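You operate a simulated robot arm through the tools that you are given. There is no shell and no other tool.

The job below is to be done with a simulated robot arm. You get a single attempt, and the scene is never put back.

Task
Undo the grey box's hand nut and store casting 92 in it.
Fine: then shut the lid and tighten the nut again; the other casting stays.

It is judged by the outcome, as a careful person would: the job done as asked, and still so three seconds after it is handed in. It fails if anything else is knocked over, pushed out of place, dropped, spilled or broken. A push-on lid holds only when it is set on centred and level and pressed home; a screw cap is set on level and turned clockwise until tight.

Robot
A 7-joint arm with a three-finger gripper, fixed in place. Base frame: the origin is at the foot of the arm, x ahead of it, y to its left, z up. Lengths are in m, angles in degrees, forces in N, time in s.
Its first joint turns from -166.0 to 166.0 degrees. Payload 2.69 kg.
Tool frame: the origin (TCP) lies between the finger pads and is the grasp point; the fingertips stand 0.03 m ahead of it; z points along the fingers, y is the line along which they close. Largest opening 0.128 m; the body of the gripper starts 0.117 m behind the TCP.
Orientation is that of the tool frame in the base frame, as [roll, pitch, yaw] about the fixed x, y, z axes, in that order (R = Rz(yaw) Ry(pitch) Rx(roll)). With the fingers straight down and closing along the base's y, the tool's x points along the base's -x, its y along +y and its z along -z.

Tools
- The arm moves only by the tool apply_moves. Its argument "plan" is text: rows parted by semicolons, each of 7 numbers parted by spaces: the shift along the base's x, y, z in m, then the turn, a rotation vector about the base's x, y, z in degrees, then the finger opening in m, from 0 to 0.128. In form: tx ty tz wx wy wz gripper; .... A call has 1 to 20 rows; each row shifts and turns the commanded pose from where the row before left it. A row lasts 0.2 s, in which the tool goes at most 0.05 m and 8.6 degrees; a call with a longer step from one row to the next is refused whole, and so is a gripper value outside its range. A pose out of reach is approached as far as the arm can. The call stops where the force on the tool passes 90 N (or 10 N more than at its start, if that is more) or the arm is blocked; 0.2 s more then pass. The fingers move at their own pace and stop on an object; they squeeze with about 21 N. The grip force told is the motor's: it shows also when the fingers shut on nothing. Time passes only in rows, and 0.2 s behind the last, so rows that do not move let the fingers close. The reply holds the time, the measured pose of the TCP, the force on the tool along the base axes, the opening and the grip force, in the units named above and with some noise, with the torque about the TCP (base axes, N m) and any sound that the robot's microphone picked up, and new pictures: "pictures" is both (left out), scene, wrist or none.
- Cameras (640 x 400 px; columns grow to the right, rows downward): "scene" is fixed at [0.3985, 0.6504, 1.5784]; the picture's right is [-0.51, 0.86, 0.00], its down [0.86, 0.50, -0.13] and it looks along [-0.11, -0.07, -0.99] (base axes); focal length 313 px, centre (320, 200). "wrist" rides on the gripper at [0.058, 0.054, -0.131] in the tool frame; the picture's right is [-0.68, 0.74, 0.00], its down [-0.62, -0.57, -0.55] and it looks along [-0.40, -0.37, 0.84] (tool axes); focal length 234 px, centre (320, 200). There is no depth. A picture from a camera that has moved, and an enlarged one, comes with that camera's place and axes in the base frame and with its lens.
- slide_trunk(by): slides the trunk up (or, below 0, down) by that many m; the arm rides with it, the base frame stays. It gives what a move gives, with no picture.
- close_up(camera, box): a new picture of the part [left, top, right, bottom] of that camera's present view, enlarged. The clock stands still meanwhile.
- job_done(): hands the job in; it is judged then, once.

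Places have to be worked out from the pictures, the camera data and where the tool is seen. Open the gripper and draw the arm clear of the work before you hand the job in, unless the task says otherwise.

The tools are called after "Emit:" by a JSON object that holds its "method" and its "body". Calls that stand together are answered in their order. apply_moves: Moves the arm, as the interface text tells. Its arguments: {"type":"object","properties":{"plan":{"type":"string"},"pictures":{"type":"string","enum":["both","scene","wrist","none"]}},"required":["plan"]} The other tools are called the same way: slide_trunk (by) slides the trunk up or down; close_up (camera, box) takes an enlarged picture of a part of a camera's view; job_done () hands the job in.

At the start:

```text
time: 0.0
tcp_pos: [0.3263, 0.4645, 1.1949]
tool_rot: [180.0, 0.0, 180.0]
ft_force: [-0.7, 0.1, -0.2]
ft_torque: [0.0, -0.02, -0.04]
gripper_width: 0.1282
grip_force: 0.0
trunk travel left (down, up): [-0.15, 0.2]
```

scene: 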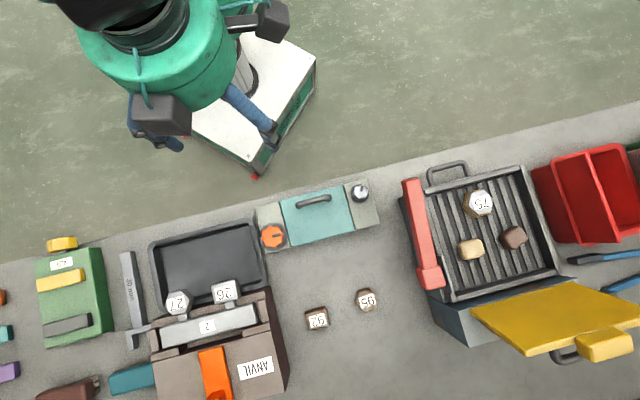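
wrist: 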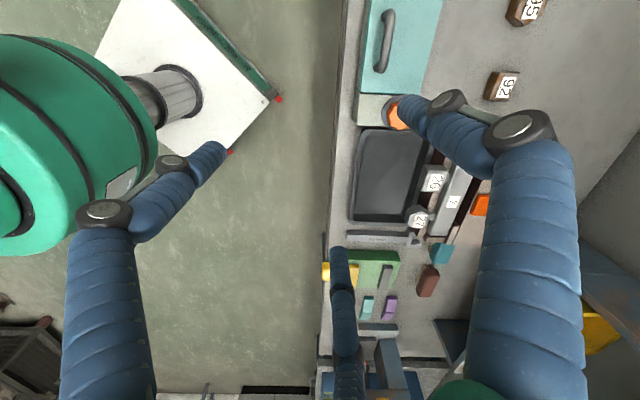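

I'll begin by enlarging the views around the grey box with the teal lid and the castings to understand the mechanism.

Emit:
{"method": "close_up", "body": {"camera": "scene", "box": [240, 160, 400, 260]}}

Emit:
{"method": "close_up", "body": {"camera": "scene", "box": [280, 270, 400, 345]}}

Emit:
{"method": "close_up", "body": {"camera": "wrist", "box": [340, 0, 560, 140]}}

Emit:
{"method": "close_up", "body": {"camera": "scene", "box": [130, 200, 310, 400]}}

```text
4.00 times, centred on (320, 210) of scene
camera zoom: at [0.3985, 0.6504, 1.5784], right [-0.51, 0.86, 0.0], down [0.86, 0.5, -0.13], along [-0.11, -0.07, -0.99], focal length 1253 px, centre (320, 160)
```

zoom: 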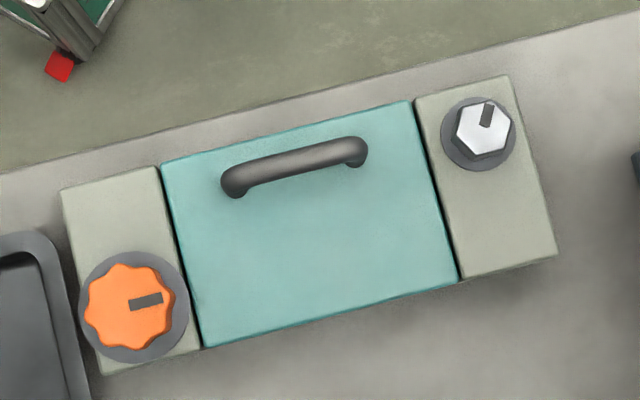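

```text
5.33 times, centred on (340, 308) of scene
camera zoom: at [0.3985, 0.6504, 1.5784], right [-0.51, 0.86, 0.0], down [0.86, 0.5, -0.13], along [-0.11, -0.07, -0.99], focal length 1671 px, centre (213, -373)
```

zoom: 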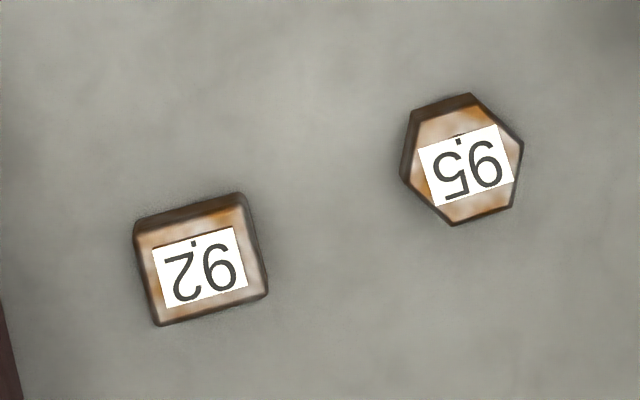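

```text
2.86 times, centred on (450, 70) of wrist
camera zoom: at [0.2665, 0.5185, 1.326], right [0.68, 0.74, 0.0], down [0.62, -0.57, 0.55], along [0.4, -0.37, -0.84], focal length 669 px, centre (-51, 571)
```

zoom: 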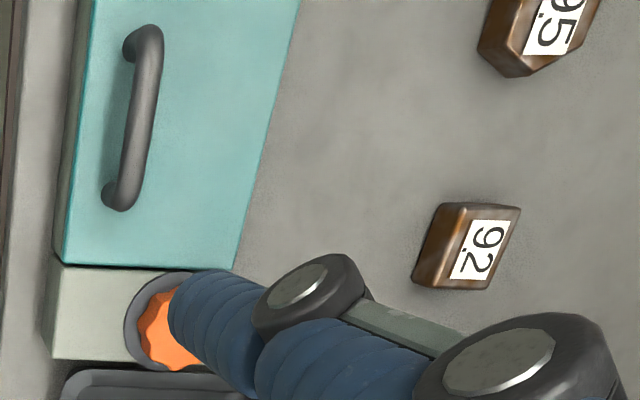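

```text
2.00 times, centred on (220, 300) of scene
camera zoom: at [0.3985, 0.6504, 1.5784], right [-0.51, 0.86, 0.0], down [0.86, 0.5, -0.13], along [-0.11, -0.07, -0.99], focal length 626 px, centre (520, 0)
```

zoom: 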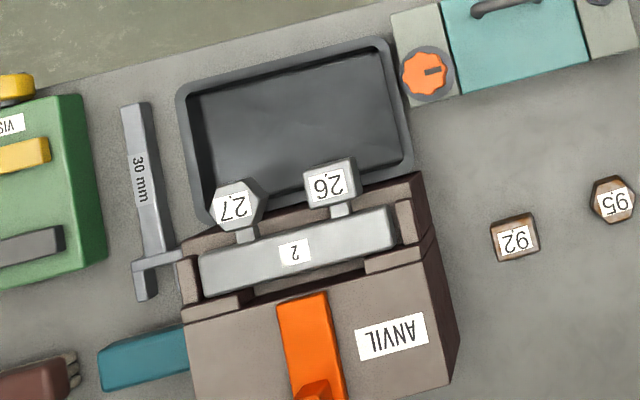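

The table top seems to be near z≈0.8, the box runs along the (-0.7, 0.7) direction, with an orange lobed hand nut at about (0.44, 0.55) and casting 92 at about (0.555, 0.735). I'll test the gripper by part closing it to learn what the fingers look like in the pictures.

Emit:
{"method": "apply_moves", "body": {"plan": "0 0 0 0 0 0 0.03; 0 0 0 0 0 0 0.03; 0 0 0 0 0 0 0.03", "pictures": "both"}}

```text
time: 0.8
tcp_pos: [0.3275, 0.4637, 1.1941]
tool_rot: [179.9, 0.0, 180.0]
ft_force: [0.0, -0.6, -0.9]
ft_torque: [0.03, 0.02, -0.01]
gripper_width: 0.0299
grip_force: 0.0
trunk travel left (down, up): [-0.15, 0.2]
camera wrist: at [0.2665, 0.5185, 1.326], right [0.68, 0.74, 0.0], down [0.62, -0.57, 0.55], along [0.4, -0.37, -0.84], focal length 234 px, centre (320, 200)
```

scene: 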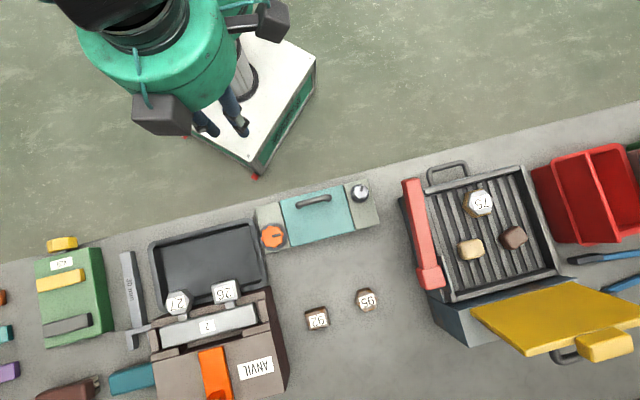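
wrist: 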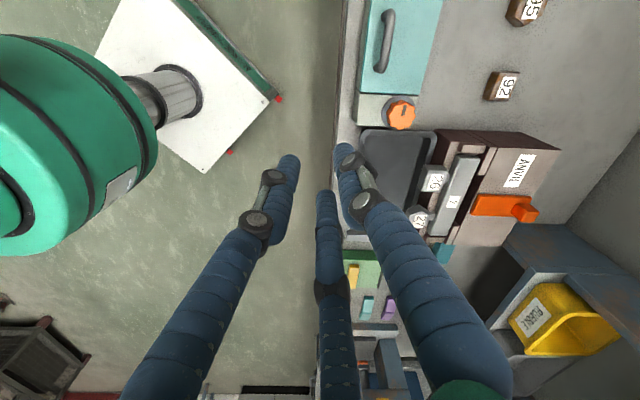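

The hand has three fingers in the pictures, converging on the TCP; the readings agree with my projections. Now I move over the bench, above the box, to look at the lid, hinge and nut from nearby.

Emit:
{"method": "apply_moves", "body": {"plan": "0 0.03 0.0 0 0 0 0.03; 0 0.04 -0.02 0 0 0 0.03; 0 0.04 -0.02 0 0 0 0.03; 0 0.04 -0.02 0 0 0 0.03; 0 0.03 -0.02 0 0 0 0.03; 0 0 0 0 0 0 0.03", "pictures": "both"}}

```text
time: 2.2
tcp_pos: [0.3245, 0.6447, 1.1124]
tool_rot: [180.0, 0.0, -180.0]
ft_force: [-0.4, 0.2, 0.1]
ft_torque: [-0.06, 0.0, -0.02]
gripper_width: 0.0296
grip_force: 0.1
trunk travel left (down, up): [-0.15, 0.2]
camera wrist: at [0.2649, 0.6992, 1.244], right [0.68, 0.74, 0.0], down [0.62, -0.57, 0.55], along [0.4, -0.37, -0.84], focal length 234 px, centre (320, 200)
```

scene: 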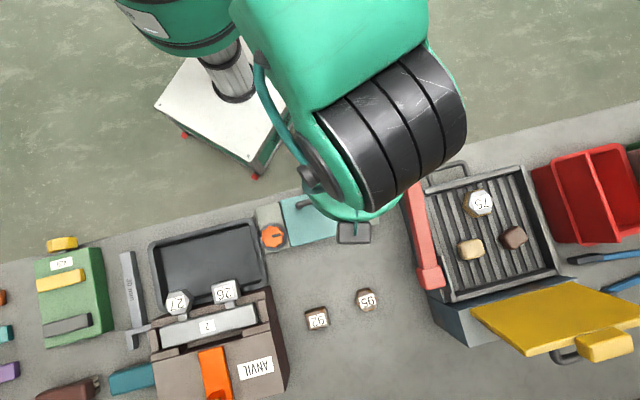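
wrist: 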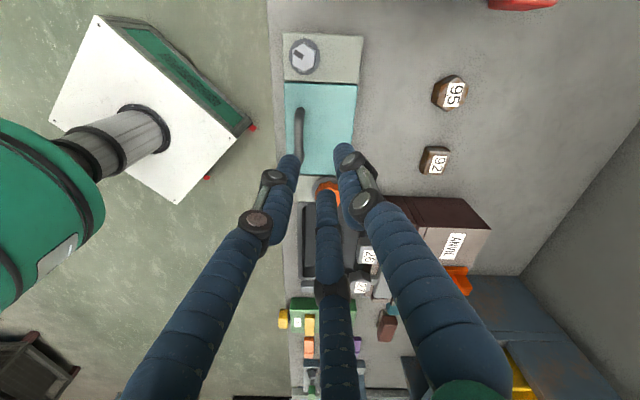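

The box is now visible ahead of the fingers; I'll enlarge it to study the lid edges and the nut.

Emit:
{"method": "close_up", "body": {"camera": "wrist", "box": [250, 20, 410, 220]}}

Emit:
{"method": "close_up", "body": {"camera": "wrist", "box": [400, 50, 500, 200]}}

```text
2.00 times, centred on (330, 120) of wrist
camera zoom: at [0.2649, 0.6992, 1.244], right [0.68, 0.74, 0.0], down [0.62, -0.57, 0.55], along [0.4, -0.37, -0.84], focal length 468 px, centre (300, 360)
```

zoom: 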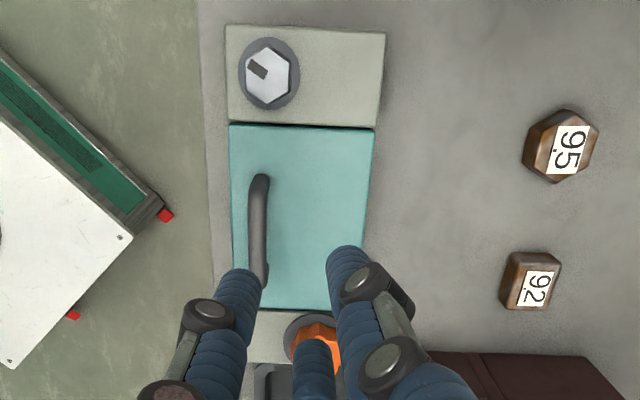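

```text
2.67 times, centred on (450, 125) of wrist
camera zoom: at [0.2649, 0.6992, 1.244], right [0.68, 0.74, 0.0], down [0.62, -0.57, 0.55], along [0.4, -0.37, -0.84], focal length 624 px, centre (-27, 400)
```

zoom: 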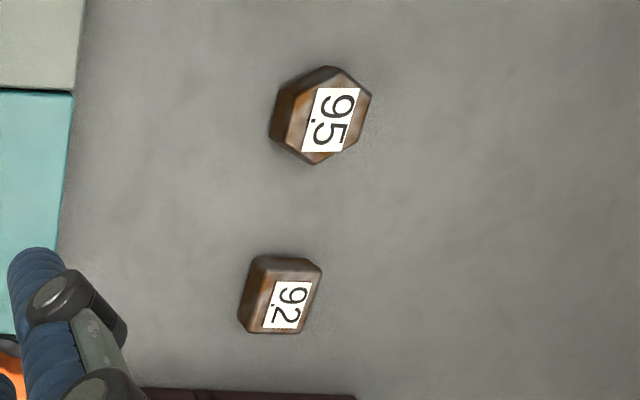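

The hex nut top is near z≈0.88, box top ≈0.854, knob at about (0.442, 0.555) with its top near 0.885. I'll open the fingers and hover above the orange nut for a detailed look.

Emit:
{"method": "apply_moves", "body": {"plan": "0.024 -0.018 -0.012 0 0 0 0.128; 0.024 -0.018 -0.02 0 0 0 0.128; 0.024 -0.018 -0.02 0 0 0 0.128; 0.024 -0.018 -0.02 0 0 0 0.128; 0.022 -0.018 -0.02 0 0 0 0.128; 0 0 0 0 0 0 0.128", "pictures": "both"}}

Emit:
{"method": "close_up", "body": {"camera": "wrist", "box": [220, 60, 420, 200]}}

```text
time: 3.6
tcp_pos: [0.443, 0.5512, 1.0192]
tool_rot: [180.0, 0.1, 180.0]
ft_force: [1.0, 0.0, -0.1]
ft_torque: [-0.01, 0.04, 0.0]
gripper_width: 0.128
grip_force: 0.0
trunk travel left (down, up): [-0.15, 0.2]
camera wrist: at [0.3828, 0.606, 1.151], right [0.68, 0.74, 0.0], down [0.62, -0.57, 0.55], along [0.4, -0.37, -0.84], focal length 234 px, centre (320, 200)
```

scene: 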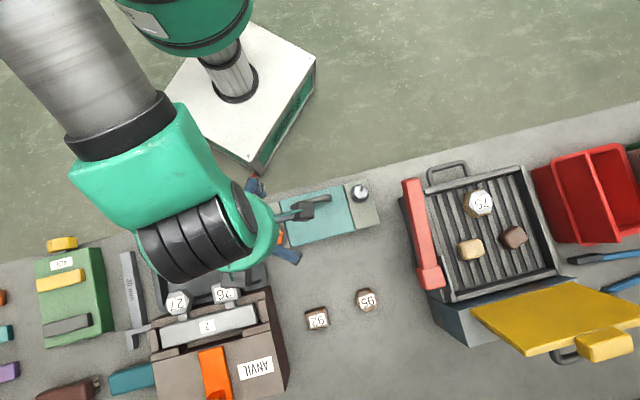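
wrist: 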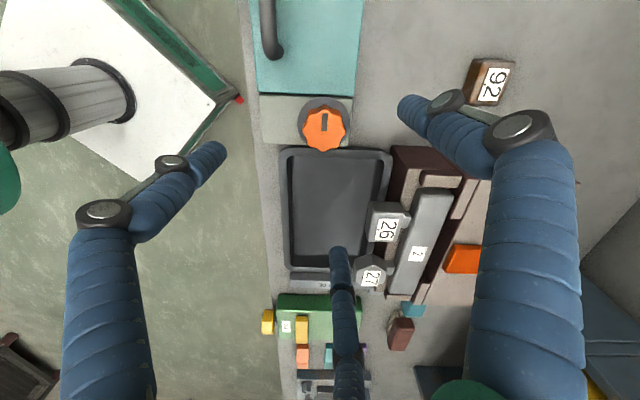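

```text
2.86 times, centred on (320, 130) of wrist
camera zoom: at [0.3828, 0.606, 1.151], right [0.68, 0.74, 0.0], down [0.62, -0.57, 0.55], along [0.4, -0.37, -0.84], focal length 669 px, centre (320, 400)
```

zoom: 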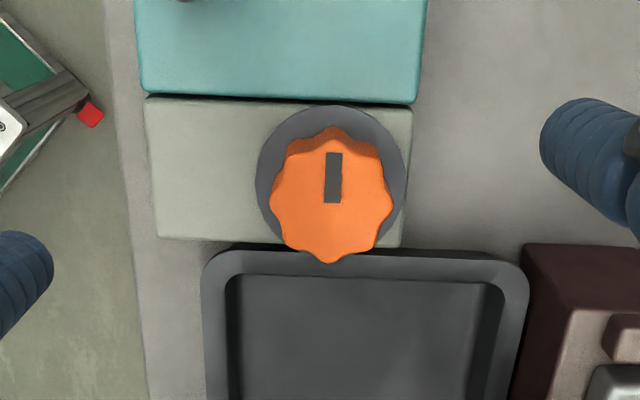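

The knob is about 0.05 m across with its top near z≈0.893, sitting on a 0.064 m washer at z≈0.856; the axis is about (0.443, 0.555). To get turning range I'll first rotate the wrist clockwise in the air and see how far it goes.

Emit:
{"method": "apply_moves", "body": {"plan": "0 0.002 0 0 0 -8.5 0.128; 0 0 0 0 0 -8.5 0.128; 0 0 0 0 0 -8.5 0.128; 0 0 0 0 0 -8.5 0.128; 0 0 0 0 0 -8.5 0.128; 0 0 0 0 0 -8.5 0.128; 0 0 0 0 0 -8.5 0.128; 0 0 0 0 0 -8.5 0.128; 0 0 0 0 0 -8.5 0.128; 0 0 0 0 0 -8.5 0.128; 0 0 0 0 0 -8.5 0.128; 0 0 0 0 0 0 0.128", "pictures": "both"}}

Emit:
{"method": "close_up", "body": {"camera": "wrist", "box": [220, 60, 420, 200]}}

```text
time: 6.2
tcp_pos: [0.4446, 0.5556, 1.023]
tool_rot: [-180.0, -0.1, 86.4]
ft_force: [0.0, 0.2, 0.1]
ft_torque: [-0.02, -0.02, -0.01]
gripper_width: 0.1279
grip_force: 0.0
trunk travel left (down, up): [-0.15, 0.2]
camera wrist: at [0.5004, 0.6111, 1.1536], right [0.69, -0.72, 0.0], down [-0.6, -0.58, 0.55], along [-0.4, -0.38, -0.84], focal length 234 px, centre (320, 200)
```

scene: 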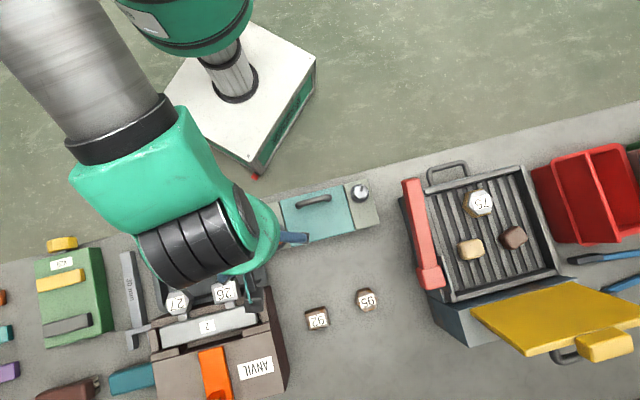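
wrist: 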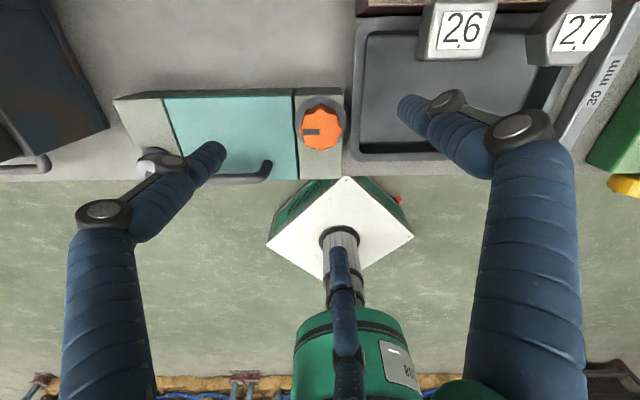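

```text
2.86 times, centred on (320, 130) of wrist
camera zoom: at [0.5004, 0.6111, 1.1536], right [0.69, -0.72, 0.0], down [-0.6, -0.58, 0.55], along [-0.4, -0.38, -0.84], focal length 669 px, centre (320, 400)
```

zoom: 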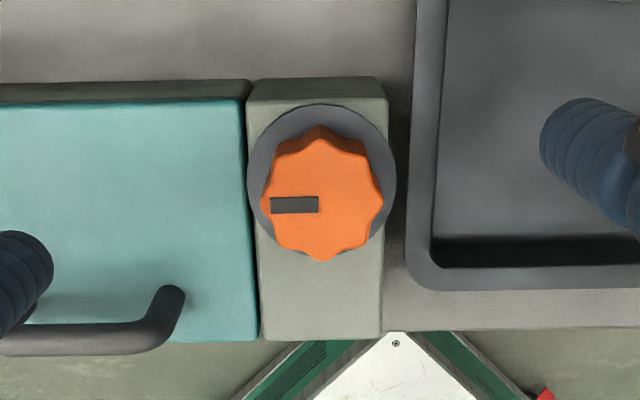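

This view from the far side fixes the knob axis at about (0.4437, 0.5557), top z≈0.894, washer z≈0.855. I'll narrow the fingers and descend so the tips end around 0.868, just above the washer.

Emit:
{"method": "apply_moves", "body": {"plan": "-0.0005 -0.001 0 0 0 0 0.085; 0 0 -0.03 0 0 0 0.085; 0 0 -0.03 0 0 0 0.085; 0 0 -0.03 0 0 0 0.085; 0 0 -0.02 0 0 0 0.085; 0 0 -0.008 0 0 0 0.085; 0 0 -0.008 0 0 0 0.085; 0 0 0 0 0 0 0.085", "pictures": "both"}}

Emit:
{"method": "close_up", "body": {"camera": "wrist", "box": [220, 100, 420, 240]}}

```text
time: 8.0
tcp_pos: [0.4425, 0.5557, 0.8941]
tool_rot: [-180.0, 0.1, 86.5]
ft_force: [0.1, 0.1, 0.3]
ft_torque: [0.01, 0.04, 0.04]
gripper_width: 0.0847
grip_force: 0.1
trunk travel left (down, up): [-0.15, 0.2]
camera wrist: at [0.4995, 0.6118, 1.0265], right [0.69, -0.72, 0.0], down [-0.6, -0.58, 0.55], along [-0.4, -0.38, -0.84], focal length 234 px, centre (320, 200)
```

scene: 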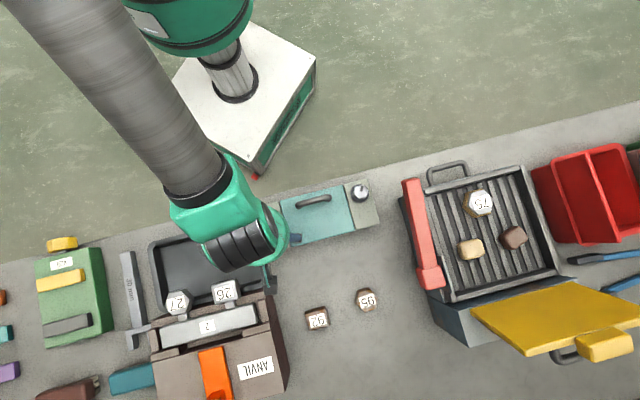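
wrist: 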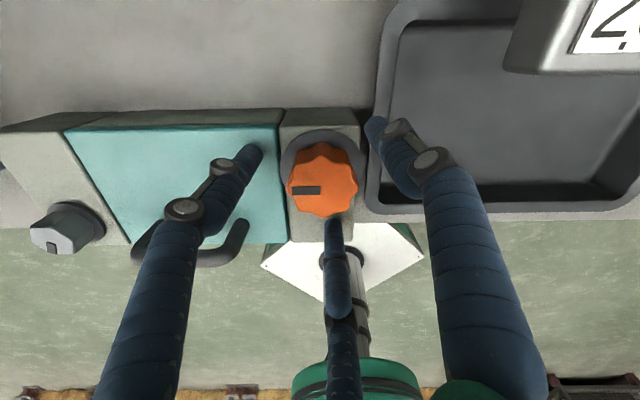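

```text
2.86 times, centred on (320, 170) of wrist
camera zoom: at [0.4995, 0.6118, 1.0265], right [0.69, -0.72, 0.0], down [-0.6, -0.58, 0.55], along [-0.4, -0.38, -0.84], focal length 669 px, centre (320, 286)
```

zoom: 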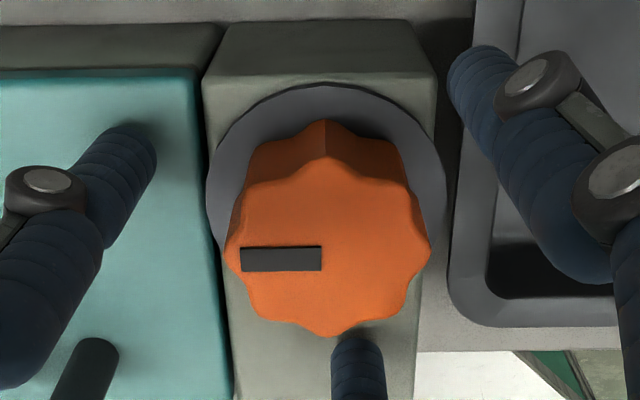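

The knob is centred between the fingers with free space around it. I close the grip on it and read the opening and forces.

Emit:
{"method": "apply_moves", "body": {"plan": "0 0 0 0 0 0 0.03; 0 0 0 0 0 0 0.03; 0 0 0 0 0 0 0.03", "pictures": "wrist"}}

```text
time: 8.8
tcp_pos: [0.4451, 0.555, 0.8949]
tool_rot: [180.0, 0.0, 86.5]
ft_force: [32.7, -17.6, -1.0]
ft_torque: [-0.58, -1.53, 0.04]
gripper_width: 0.0447
grip_force: 45.0
trunk travel left (down, up): [-0.15, 0.2]
camera wrist: at [0.5016, 0.6105, 1.0266], right [0.69, -0.72, 0.0], down [-0.6, -0.58, 0.55], along [-0.4, -0.38, -0.84], focal length 234 px, centre (320, 200)
```

wrist: 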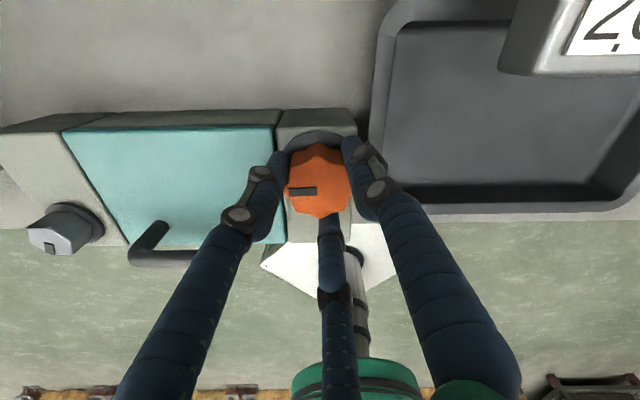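

The grip is on the knob (opening 0.0447) with a lateral load of about 37 N, meaning the knob axis lies a bit toward +x, −y of my commanded axis. I'll shift to relieve this.

Emit:
{"method": "apply_moves", "body": {"plan": "0.001 -0.0006 0 0 0 0 0.03; 0.0007 -0.0004 0 0 0 0 0.03; 0 0 0 0 0 0 0.03", "pictures": "none"}}

```text
time: 9.6
tcp_pos: [0.4456, 0.5541, 0.8947]
tool_rot: [-179.9, 0.0, 86.5]
ft_force: [20.0, -10.8, 0.3]
ft_torque: [-0.13, -0.39, 0.0]
gripper_width: 0.0443
grip_force: 44.9
trunk travel left (down, up): [-0.15, 0.2]
```

The load dropped to about 23 N after 2 mm, so I shift roughly 3 mm more in the same direction.

Emit:
{"method": "apply_moves", "body": {"plan": "0.0014 -0.0008 0 0 0 0 0.03; 0.0012 -0.0007 0 0 0 0 0.03; 0 0 0 0 0 0 0.03", "pictures": "none"}}

```text
time: 10.4
tcp_pos: [0.4457, 0.5551, 0.8951]
tool_rot: [-179.8, 0.0, 86.4]
ft_force: [-25.6, 18.1, -4.4]
ft_torque: [0.67, 1.19, 0.01]
gripper_width: 0.0446
grip_force: 45.0
trunk travel left (down, up): [-0.15, 0.2]
```

It overshot (force reversed), so the axis is about halfway; I back off 1.5 mm.

Emit:
{"method": "apply_moves", "body": {"plan": "-0.0013 0.0009 0 0 0 0 0.03; 0 0 0 0 0 0 0.03", "pictures": "none"}}

```text
time: 11.0
tcp_pos: [0.4451, 0.5543, 0.8958]
tool_rot: [179.9, 0.1, 86.6]
ft_force: [-27.5, 19.8, -9.3]
ft_torque: [0.56, 1.03, -0.04]
gripper_width: 0.0446
grip_force: 44.8
trunk travel left (down, up): [-0.15, 0.2]
```

The reading suggests the knob holds the hand at about (0.4452, 0.5546), while my command is about 1.7 mm beyond; I move the command to that spot and wait.

Emit:
{"method": "apply_moves", "body": {"plan": "-0.0014 0.0008 0 0 0 0 0.03; 0 0 0 0 0 0 0.03; 0 0 0 0 0 0 0.03", "pictures": "wrist"}}

```text
time: 11.8
tcp_pos: [0.4452, 0.5553, 0.8961]
tool_rot: [-180.0, 0.1, 86.6]
ft_force: [-6.0, 3.4, -14.8]
ft_torque: [-0.02, -0.47, 0.0]
gripper_width: 0.0443
grip_force: 45.2
trunk travel left (down, up): [-0.15, 0.2]
camera wrist: at [0.5017, 0.6107, 1.0265], right [0.69, -0.72, 0.0], down [-0.6, -0.58, 0.55], along [-0.4, -0.38, -0.84], focal length 234 px, centre (320, 200)
```

wrist: 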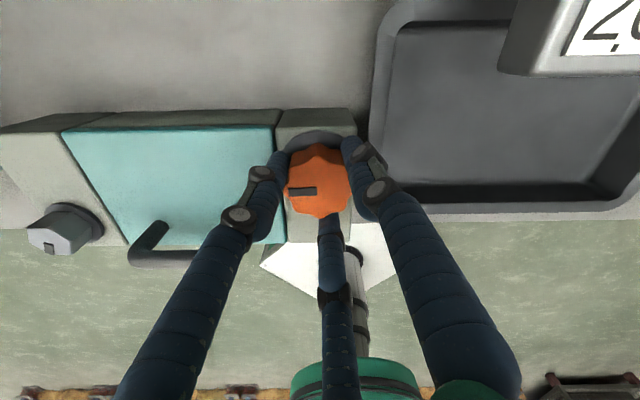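

The lateral load is now small. I turn counter-clockwise (seen from above) by about 43° and check torque, sound and the nut's mark.

Emit:
{"method": "apply_moves", "body": {"plan": "0 0 0 0 0 5 0.03; 0 0 0 0 0 7 0.03; 0 0 0 0 0 8 0.03; 0 0 0 0 0 8 0.03; 0 0 0 0 0 8 0.03; 0 0 0 0 0 8 0.03; 0 0 0 0 0 0 0.03", "pictures": "wrist"}}

Emit:
{"method": "close_up", "body": {"camera": "wrist", "box": [220, 100, 420, 240]}}

```text
time: 13.4
tcp_pos: [0.4459, 0.5559, 0.8948]
tool_rot: [-179.9, 0.0, 130.6]
ft_force: [6.5, -0.5, -23.2]
ft_torque: [0.32, -0.48, 0.05]
gripper_width: 0.0444
grip_force: 44.5
trunk travel left (down, up): [-0.15, 0.2]
camera wrist: at [0.4475, 0.6355, 1.0266], right [1.0, -0.03, 0.0], down [-0.03, -0.84, 0.55], along [-0.02, -0.55, -0.84], focal length 234 px, centre (320, 200)
```

wrist: 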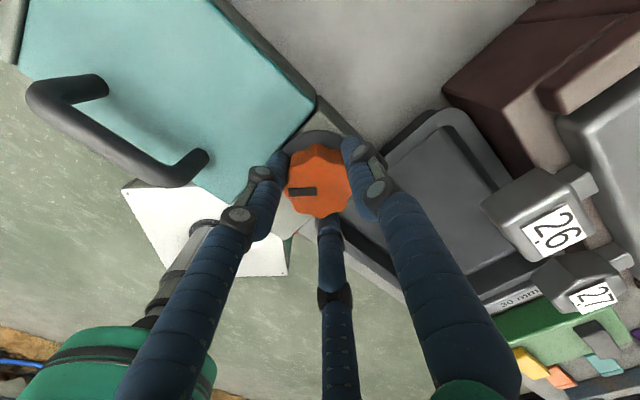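

```text
2.86 times, centred on (320, 170) of wrist
camera zoom: at [0.4475, 0.6355, 1.0266], right [1.0, -0.03, 0.0], down [-0.03, -0.84, 0.55], along [-0.02, -0.55, -0.84], focal length 669 px, centre (320, 286)
```

zoom: 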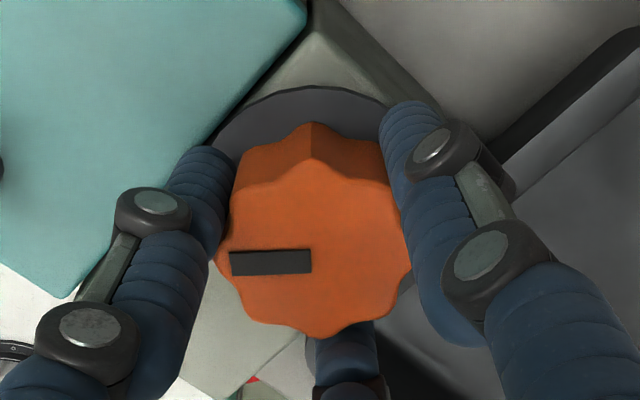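

The nut turns with the hand without strong resistance. I keep turning another ~100° counter-clockwise.

Emit:
{"method": "apply_moves", "body": {"plan": "0 0 0 0 0 8.5 0.03; 0 0 0 0 0 8.5 0.03; 0 0 0 0 0 8.5 0.03; 0 0 0 0 0 8.5 0.03; 0 0 0 0 0 8.5 0.03; 0 0 0 0 0 8.5 0.03; 0 0 0 0 0 8.5 0.03; 0 0 0 0 0 8.5 0.03; 0 0 0 0 0 8.5 0.03; 0 0 0 0 0 8.5 0.03; 0 0 0 0 0 8.5 0.03; 0 0 0 0 0 8.5 0.03; 0 0 0 0 0 0 0.03", "pictures": "wrist"}}

```text
time: 16.2
tcp_pos: [0.4442, 0.5542, 0.8978]
tool_rot: [-180.0, 0.0, -127.5]
ft_force: [-17.5, 22.5, 8.8]
ft_torque: [0.9, 0.8, 0.0]
gripper_width: 0.0442
grip_force: 44.8
trunk travel left (down, up): [-0.15, 0.2]
camera wrist: at [0.3649, 0.5416, 1.0286], right [-0.17, 0.98, 0.0], down [0.82, 0.15, 0.55], along [0.54, 0.1, -0.84], focal length 234 px, centre (320, 200)
```

wrist: 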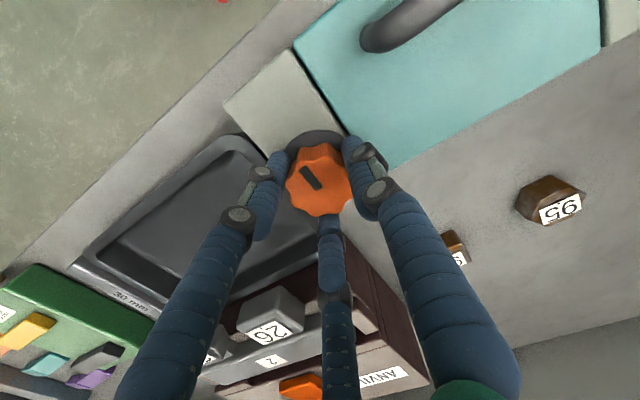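

The hand turned 102° more, but the mark has shifted relative to the fingers, so the nut slipped or met a stop; I'll zoom in to measure.

Emit:
{"method": "close_up", "body": {"camera": "wrist", "box": [220, 100, 420, 240]}}

```text
2.86 times, centred on (320, 170) of wrist
camera zoom: at [0.3649, 0.5416, 1.0286], right [-0.17, 0.98, 0.0], down [0.82, 0.15, 0.55], along [0.54, 0.1, -0.84], focal length 669 px, centre (320, 286)
```

zoom: 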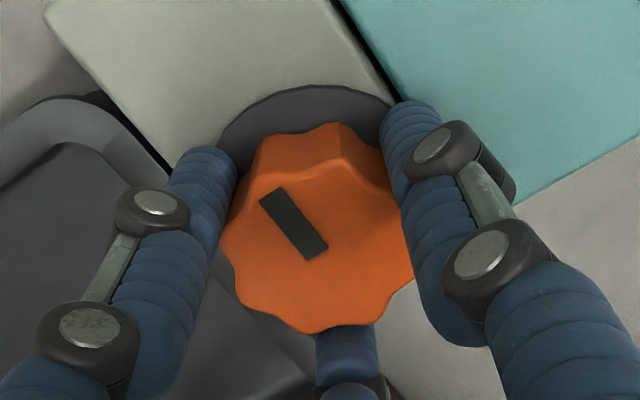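

The nut has turned about 92° in total and then lagged by 54°. I turn a little further (26°) to see whether it follows or is at a stop.

Emit:
{"method": "apply_moves", "body": {"plan": "0 0 0 0 0 8.5 0.03; 0 0 0 0 0 8.5 0.03; 0 0 0 0 0 8.5 0.03", "pictures": "wrist"}}

Emit:
{"method": "close_up", "body": {"camera": "wrist", "box": [220, 100, 420, 240]}}

```text
time: 17.0
tcp_pos: [0.4444, 0.5558, 0.8962]
tool_rot: [-179.8, 0.1, -102.0]
ft_force: [-5.4, 29.5, -2.7]
ft_torque: [1.3, 0.35, -1.03]
gripper_width: 0.0449
grip_force: 44.9
trunk travel left (down, up): [-0.15, 0.2]
camera wrist: at [0.3796, 0.5104, 1.0278], right [-0.58, 0.81, 0.0], down [0.68, 0.49, 0.55], along [0.45, 0.32, -0.84], focal length 234 px, centre (320, 200)
```

wrist: 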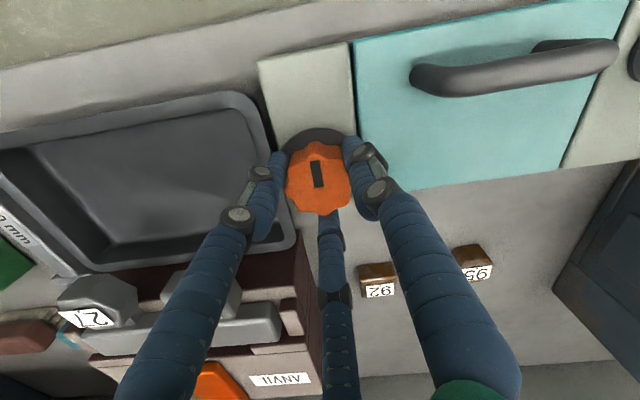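

```text
2.86 times, centred on (320, 170) of wrist
camera zoom: at [0.3796, 0.5104, 1.0278], right [-0.58, 0.81, 0.0], down [0.68, 0.49, 0.55], along [0.45, 0.32, -0.84], focal length 669 px, centre (320, 286)
```

zoom: 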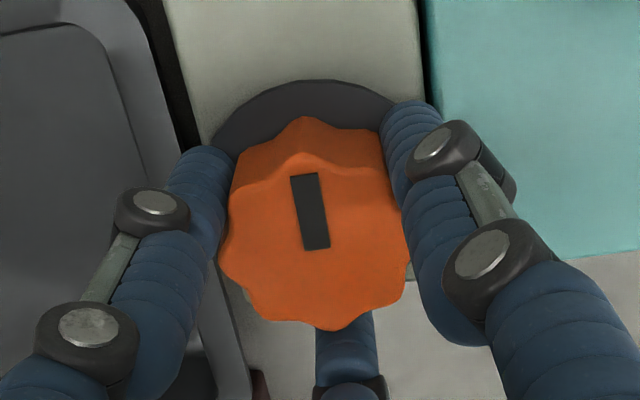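

The nut did not follow this time (lag now ~80°, torque −1 Nm): it is at its open stop, a quarter turn from where it began (mark went from pointing at the lid to pointing toward the robot). I release it and rise.

Emit:
{"method": "apply_moves", "body": {"plan": "0 0 0 0 0 0 0.085; 0 0 0 0 0 0 0.085; 0 0 0.02 0 0 0 0.085; 0 0 0.03 0 0 0 0.085; 0 0 0.04 0 0 0 0.085; 0 0 0.04 0 0 0 0.085; 0 0 0 0 0 0 0.128", "pictures": "both"}}

Emit:
{"method": "close_up", "body": {"camera": "wrist", "box": [220, 0, 540, 200]}}

```text
time: 18.6
tcp_pos: [0.4442, 0.5521, 1.0244]
tool_rot: [-180.0, -0.1, -102.0]
ft_force: [0.4, -0.7, 0.1]
ft_torque: [0.06, -0.06, -0.02]
gripper_width: 0.1279
grip_force: 0.1
trunk travel left (down, up): [-0.15, 0.2]
camera wrist: at [0.378, 0.5074, 1.1565], right [-0.58, 0.81, 0.0], down [0.68, 0.48, 0.55], along [0.45, 0.32, -0.84], focal length 234 px, centre (320, 200)
```

scene: 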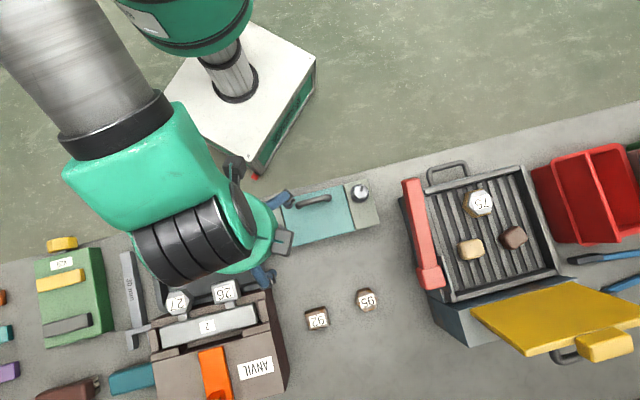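
wrist: 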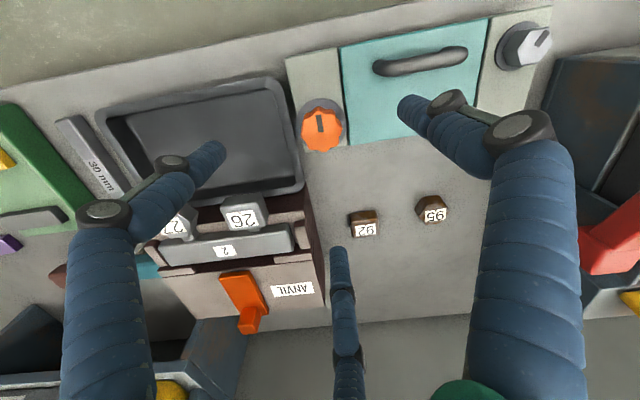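

```text
2.00 times, centred on (380, 100) of wrist
camera zoom: at [0.378, 0.5074, 1.1565], right [-0.58, 0.81, 0.0], down [0.68, 0.48, 0.55], along [0.45, 0.32, -0.84], focal length 468 px, centre (200, 400)
```

zoom: 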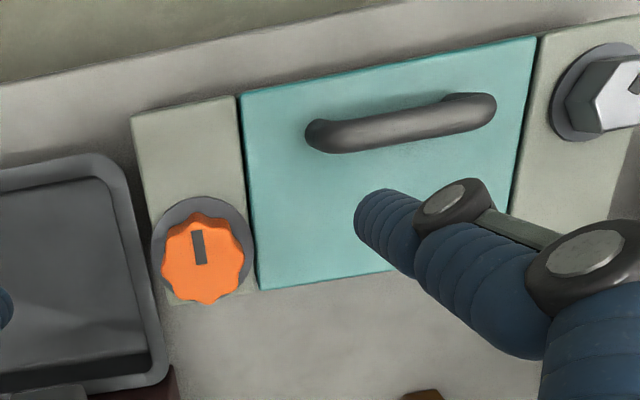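

The nut mark now points toward the robot and the handle bar centre is at about (0.330, 0.594), top z≈0.889, running along the box. I move above it and turn the hand so the fingers close across the bar.

Emit:
{"method": "apply_moves", "body": {"plan": "-0.02 0.007 0 0 0 -8.2 0.1; -0.02 0.007 0 0 0 -8.2 0.1; -0.02 0.007 0 0 0 -8.2 0.1; -0.02 0.007 0 0 0 -8.2 0.1; -0.02 0.007 0 0 0 -8.2 0.1; -0.0154 0.0043 0 0 0 -8.2 0.1; 0 0 0 0 0 -8.2 0.1; 0 0 0 0 0 -8.2 0.1; 0 0 0 0 0 -8.2 0.1; 0 0 0 0 0 -8.2 0.1; 0 0 0 0 0 -8.2 0.1; 0 0 0 0 0 -8.2 0.1; 0 0 0 0 0 -8.2 0.1; 0 0 0 0 0 -8.2 0.1; 0 0 0 0 0 -8.2 0.1; 0 0 0 0 0 0 0.1", "pictures": "both"}}

Emit:
{"method": "close_up", "body": {"camera": "wrist", "box": [220, 60, 420, 200]}}

Emit:
{"method": "close_up", "body": {"camera": "scene", "box": [240, 160, 400, 260]}}

```text
time: 22.0
tcp_pos: [0.3304, 0.5942, 1.0269]
tool_rot: [180.0, 0.0, 134.9]
ft_force: [-0.4, -0.3, -0.6]
ft_torque: [-0.01, 0.02, 0.03]
gripper_width: 0.0998
grip_force: 0.0
trunk travel left (down, up): [-0.15, 0.2]
camera wrist: at [0.326, 0.6742, 1.1574], right [1.0, 0.04, 0.0], down [0.03, -0.84, 0.55], along [0.02, -0.55, -0.84], focal length 234 px, centre (320, 200)
```

scene: 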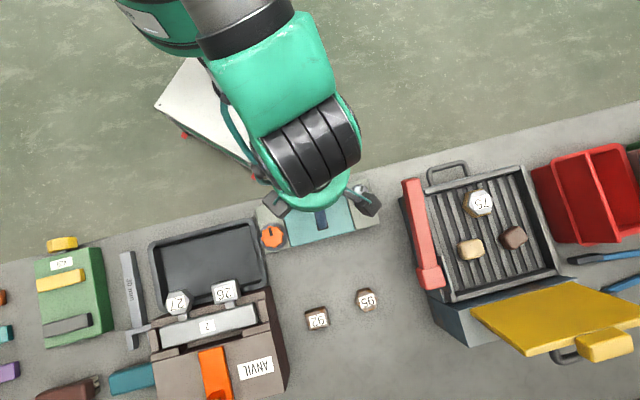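
wrist: 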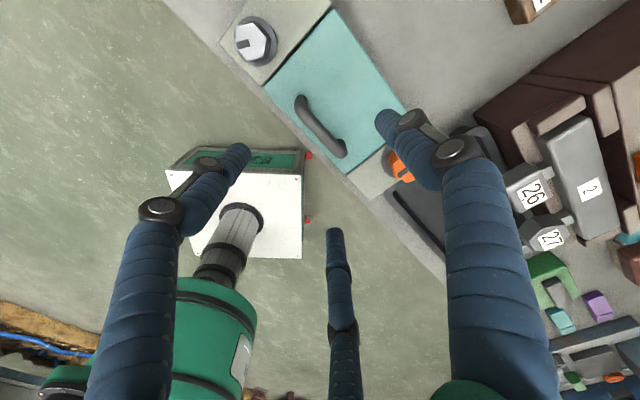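

```text
2.86 times, centred on (320, 130) of wrist
camera zoom: at [0.326, 0.6742, 1.1574], right [1.0, 0.04, 0.0], down [0.03, -0.84, 0.55], along [0.02, -0.55, -0.84], focal length 669 px, centre (320, 400)
```

zoom: 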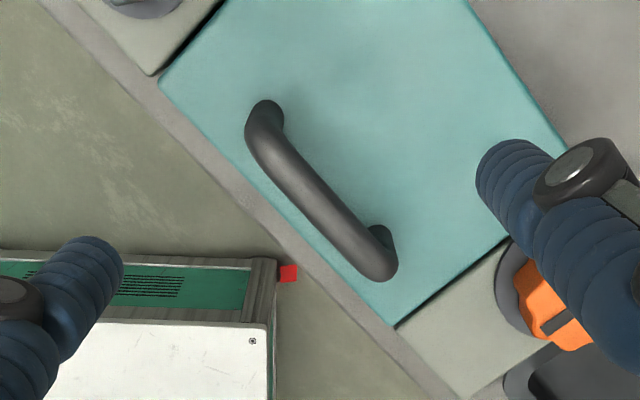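

```text
4.00 times, centred on (320, 210) of scene
camera zoom: at [0.3985, 0.6504, 1.5784], right [-0.51, 0.86, 0.0], down [0.86, 0.5, -0.13], along [-0.11, -0.07, -0.99], focal length 1253 px, centre (320, 160)
```

zoom: 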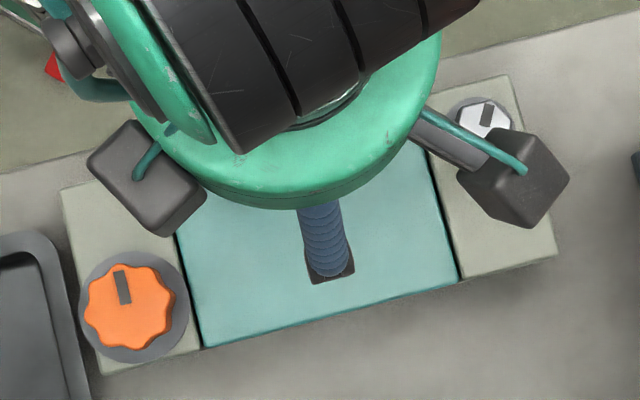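

The box has not shifted (same corner pixels) and the bar is centred at about (0.329, 0.595), z≈0.878. I descend so the fingertips straddle it just above the lid.

Emit:
{"method": "apply_moves", "body": {"plan": "-0.001 0.0005 -0.03 0 0 0 0.07; 0 0 -0.03 0 0 0 0.07; 0 0 -0.03 0 0 0 0.07; 0 0 -0.02 0 0 0 0.07; 0 0 -0.014 0 0 0 0.07; 0 0 -0.008 0 0 0 0.07; 0 0 0 0 0 0 0.07", "pictures": "both"}}

Emit:
{"method": "close_up", "body": {"camera": "wrist", "box": [220, 100, 420, 240]}}

```text
time: 23.6
tcp_pos: [0.3303, 0.5907, 0.8937]
tool_rot: [180.0, 0.0, 135.0]
ft_force: [0.3, 1.0, -0.6]
ft_torque: [-0.07, 0.05, 0.04]
gripper_width: 0.07
grip_force: 0.1
trunk travel left (down, up): [-0.15, 0.2]
camera wrist: at [0.3264, 0.6719, 1.0246], right [1.0, 0.04, 0.0], down [0.04, -0.84, 0.55], along [0.02, -0.55, -0.84], focal length 234 px, centre (320, 200)
```

scene: 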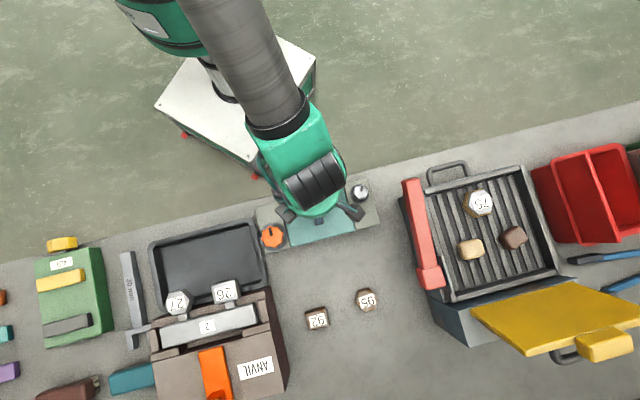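
wrist: 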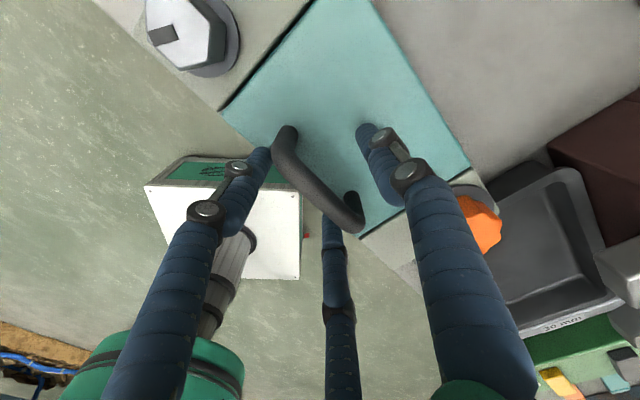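

```text
2.86 times, centred on (320, 170) of wrist
camera zoom: at [0.3264, 0.6719, 1.0246], right [1.0, 0.04, 0.0], down [0.04, -0.84, 0.55], along [0.02, -0.55, -0.84], focal length 669 px, centre (320, 286)
```

zoom: 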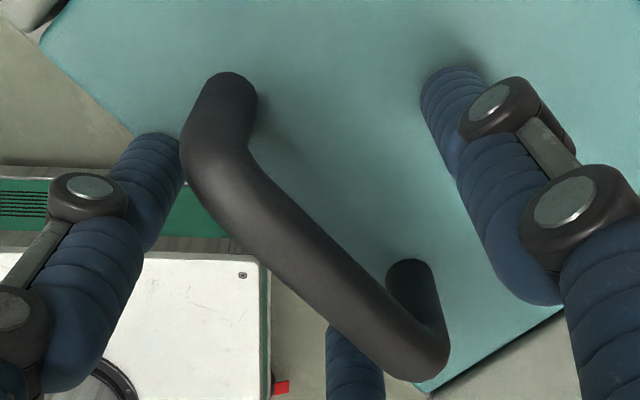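

The bar sits about 3 mm toward the robot from the finger centre. I shift by that and close gently while watching the side force.

Emit:
{"method": "apply_moves", "body": {"plan": "-0.002 -0.002 0 0 0 0 0.05; 0 0 0 0 0 0 0.035; 0 0 0 0 0 0 0.035", "pictures": "wrist"}}

Emit:
{"method": "close_up", "body": {"camera": "wrist", "box": [220, 100, 420, 240]}}

```text
time: 24.4
tcp_pos: [0.3292, 0.5915, 0.894]
tool_rot: [180.0, 0.1, 135.0]
ft_force: [-0.3, -0.9, 5.2]
ft_torque: [0.04, -0.02, -0.02]
gripper_width: 0.0345
grip_force: 0.1
trunk travel left (down, up): [-0.15, 0.2]
camera wrist: at [0.3241, 0.6711, 1.0251], right [1.0, 0.04, 0.0], down [0.04, -0.84, 0.55], along [0.02, -0.55, -0.84], focal length 234 px, centre (320, 200)
```

wrist: 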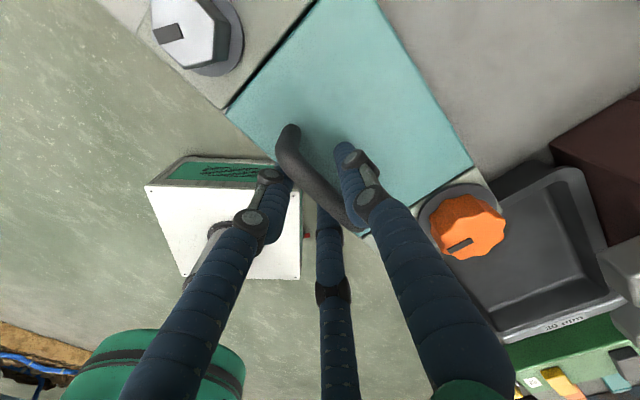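

```text
2.86 times, centred on (320, 170) of wrist
camera zoom: at [0.3241, 0.6711, 1.0251], right [1.0, 0.04, 0.0], down [0.04, -0.84, 0.55], along [0.02, -0.55, -0.84], focal length 669 px, centre (320, 286)
```

zoom: 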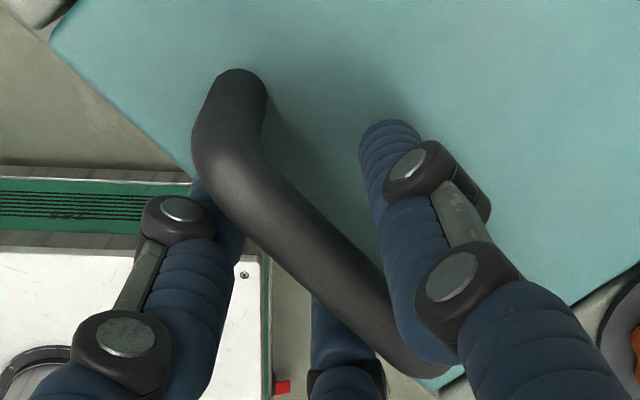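

Still no side load at 0.0345 opening. I close further onto the bar.

Emit:
{"method": "apply_moves", "body": {"plan": "0 0 0.001 0 0 0 0.025; 0 0 0 0 0 0 0.018; 0 0 0 0 0 0 0.018", "pictures": "wrist"}}

```text
time: 25.2
tcp_pos: [0.3281, 0.5913, 0.8932]
tool_rot: [-179.8, 0.0, 134.9]
ft_force: [11.0, 9.9, -19.3]
ft_torque: [-0.45, 0.97, -0.06]
gripper_width: 0.0194
grip_force: 43.6
trunk travel left (down, up): [-0.15, 0.2]
camera wrist: at [0.3241, 0.6721, 1.0241], right [1.0, 0.04, 0.0], down [0.04, -0.83, 0.55], along [0.02, -0.55, -0.84], focal length 234 px, centre (320, 200)
```

wrist: 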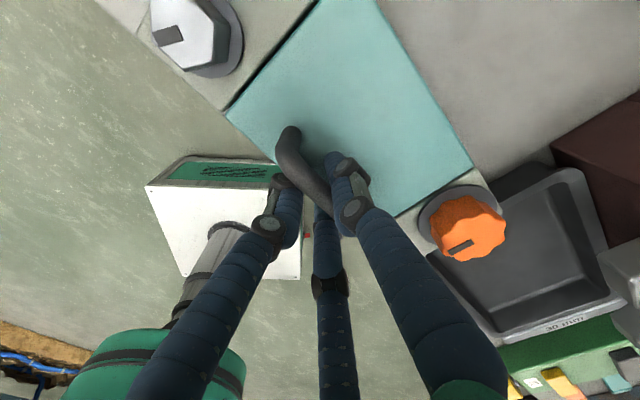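

The bar is held (opening 0.0194). I lift by 1.5 cm with a slight motion away from the robot, as for a lid hinged at its far edge, and check force and picture.

Emit:
{"method": "apply_moves", "body": {"plan": "0 0 0.004 0 0 0 0.01; 0.0001 0.0001 0.005 0 0 0 0.01; 0.0004 0.0004 0.006 0 0 0 0.01; 0 0 0 0 0 0 0.01", "pictures": "both"}}

Emit:
{"method": "close_up", "body": {"camera": "wrist", "box": [220, 60, 500, 260]}}

```text
time: 26.2
tcp_pos: [0.3275, 0.5933, 0.914]
tool_rot: [179.8, -0.2, 135.0]
ft_force: [-2.9, 4.8, 20.0]
ft_torque: [0.04, -0.16, 0.07]
gripper_width: 0.0222
grip_force: 45.1
trunk travel left (down, up): [-0.15, 0.2]
camera wrist: at [0.3222, 0.672, 1.0455], right [1.0, 0.04, 0.0], down [0.04, -0.84, 0.55], along [0.02, -0.55, -0.84], focal length 234 px, centre (320, 200)
```

scene: 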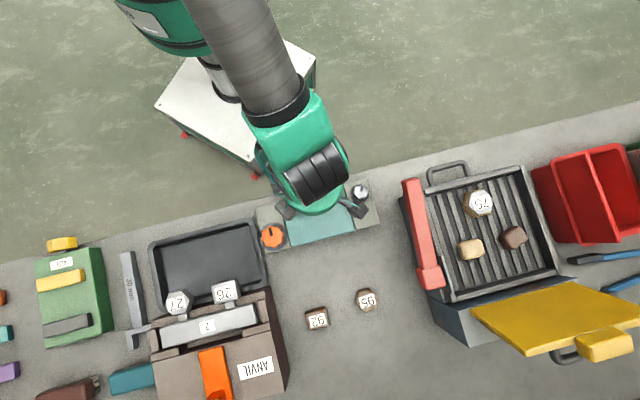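
wrist: 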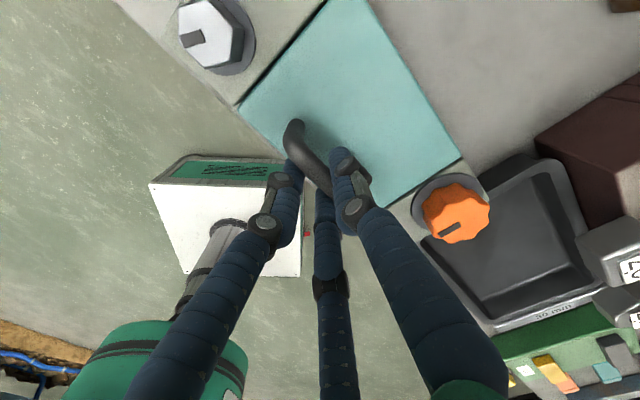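

```text
2.00 times, centred on (360, 160) of wrist
camera zoom: at [0.3222, 0.672, 1.0455], right [1.0, 0.04, 0.0], down [0.04, -0.84, 0.55], along [0.02, -0.55, -0.84], focal length 468 px, centre (240, 280)
```

zoom: 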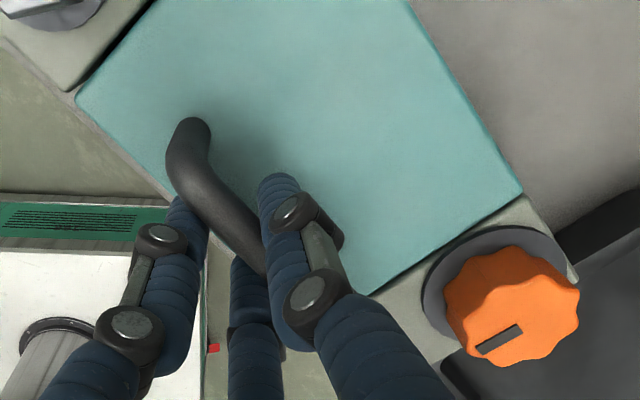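

The hand rose 2 cm but the bar seems to have slid lower between the fingers and the lid looks unmoved. I open, rise clear, and examine the lid and nut again.

Emit:
{"method": "apply_moves", "body": {"plan": "0 0 0 0 0 0 0.06; 0 0 0.01 0 0 0 0.08; 0 0 0.03 0 0 0 0.1; 0 0 0.04 0 0 0 0.128; 0 0 0.04 0 0 0 0.128; -0.03 -0.03 0 0 0 0 0.128; -0.03 -0.03 0.0 0 0 0 0.128; 0 0 0 0 0 0 0.128", "pictures": "both"}}

Emit:
{"method": "close_up", "body": {"camera": "scene", "box": [240, 160, 400, 260]}}

Emit:
{"method": "close_up", "body": {"camera": "wrist", "box": [220, 0, 460, 150]}}

```text
time: 28.0
tcp_pos: [0.2689, 0.5325, 1.0298]
tool_rot: [-180.0, 0.0, 135.0]
ft_force: [0.3, -0.7, -1.3]
ft_torque: [0.03, -0.02, 0.0]
gripper_width: 0.1282
grip_force: 0.1
trunk travel left (down, up): [-0.15, 0.2]
camera wrist: at [0.265, 0.6112, 1.1619], right [1.0, 0.04, 0.0], down [0.04, -0.84, 0.55], along [0.02, -0.55, -0.84], focal length 234 px, centre (320, 200)
```

scene: 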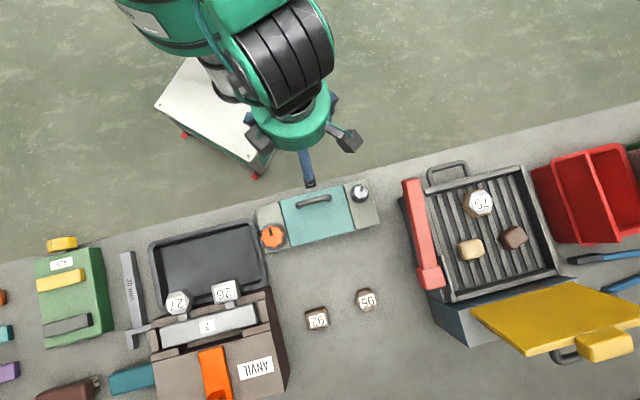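
wrist: 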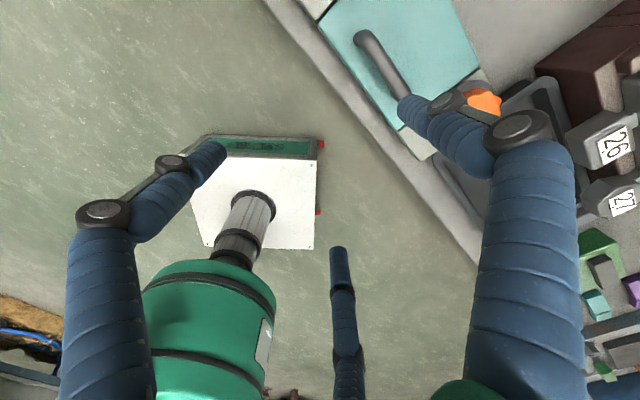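

```text
4.00 times, centred on (320, 210) of scene
camera zoom: at [0.3985, 0.6504, 1.5784], right [-0.51, 0.86, 0.0], down [0.86, 0.5, -0.13], along [-0.11, -0.07, -0.99], focal length 1253 px, centre (320, 160)
```

zoom: 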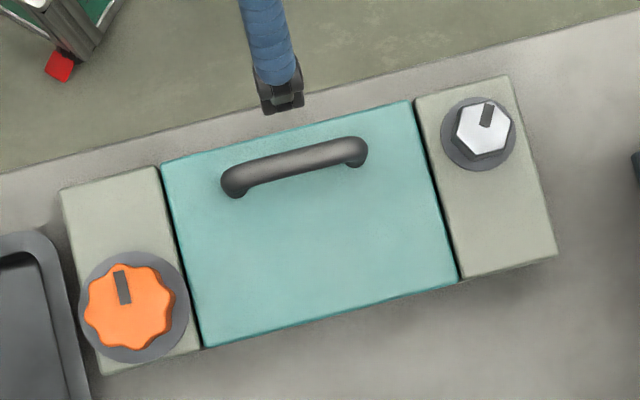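

```text
2.67 times, centred on (340, 75) of wrist
camera zoom: at [0.265, 0.6112, 1.1619], right [1.0, 0.04, 0.0], down [0.04, -0.84, 0.55], along [0.02, -0.55, -0.84], focal length 624 px, centre (267, 533)
```

zoom: 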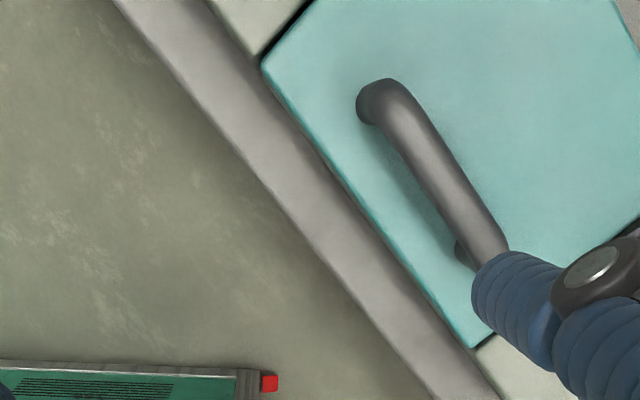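

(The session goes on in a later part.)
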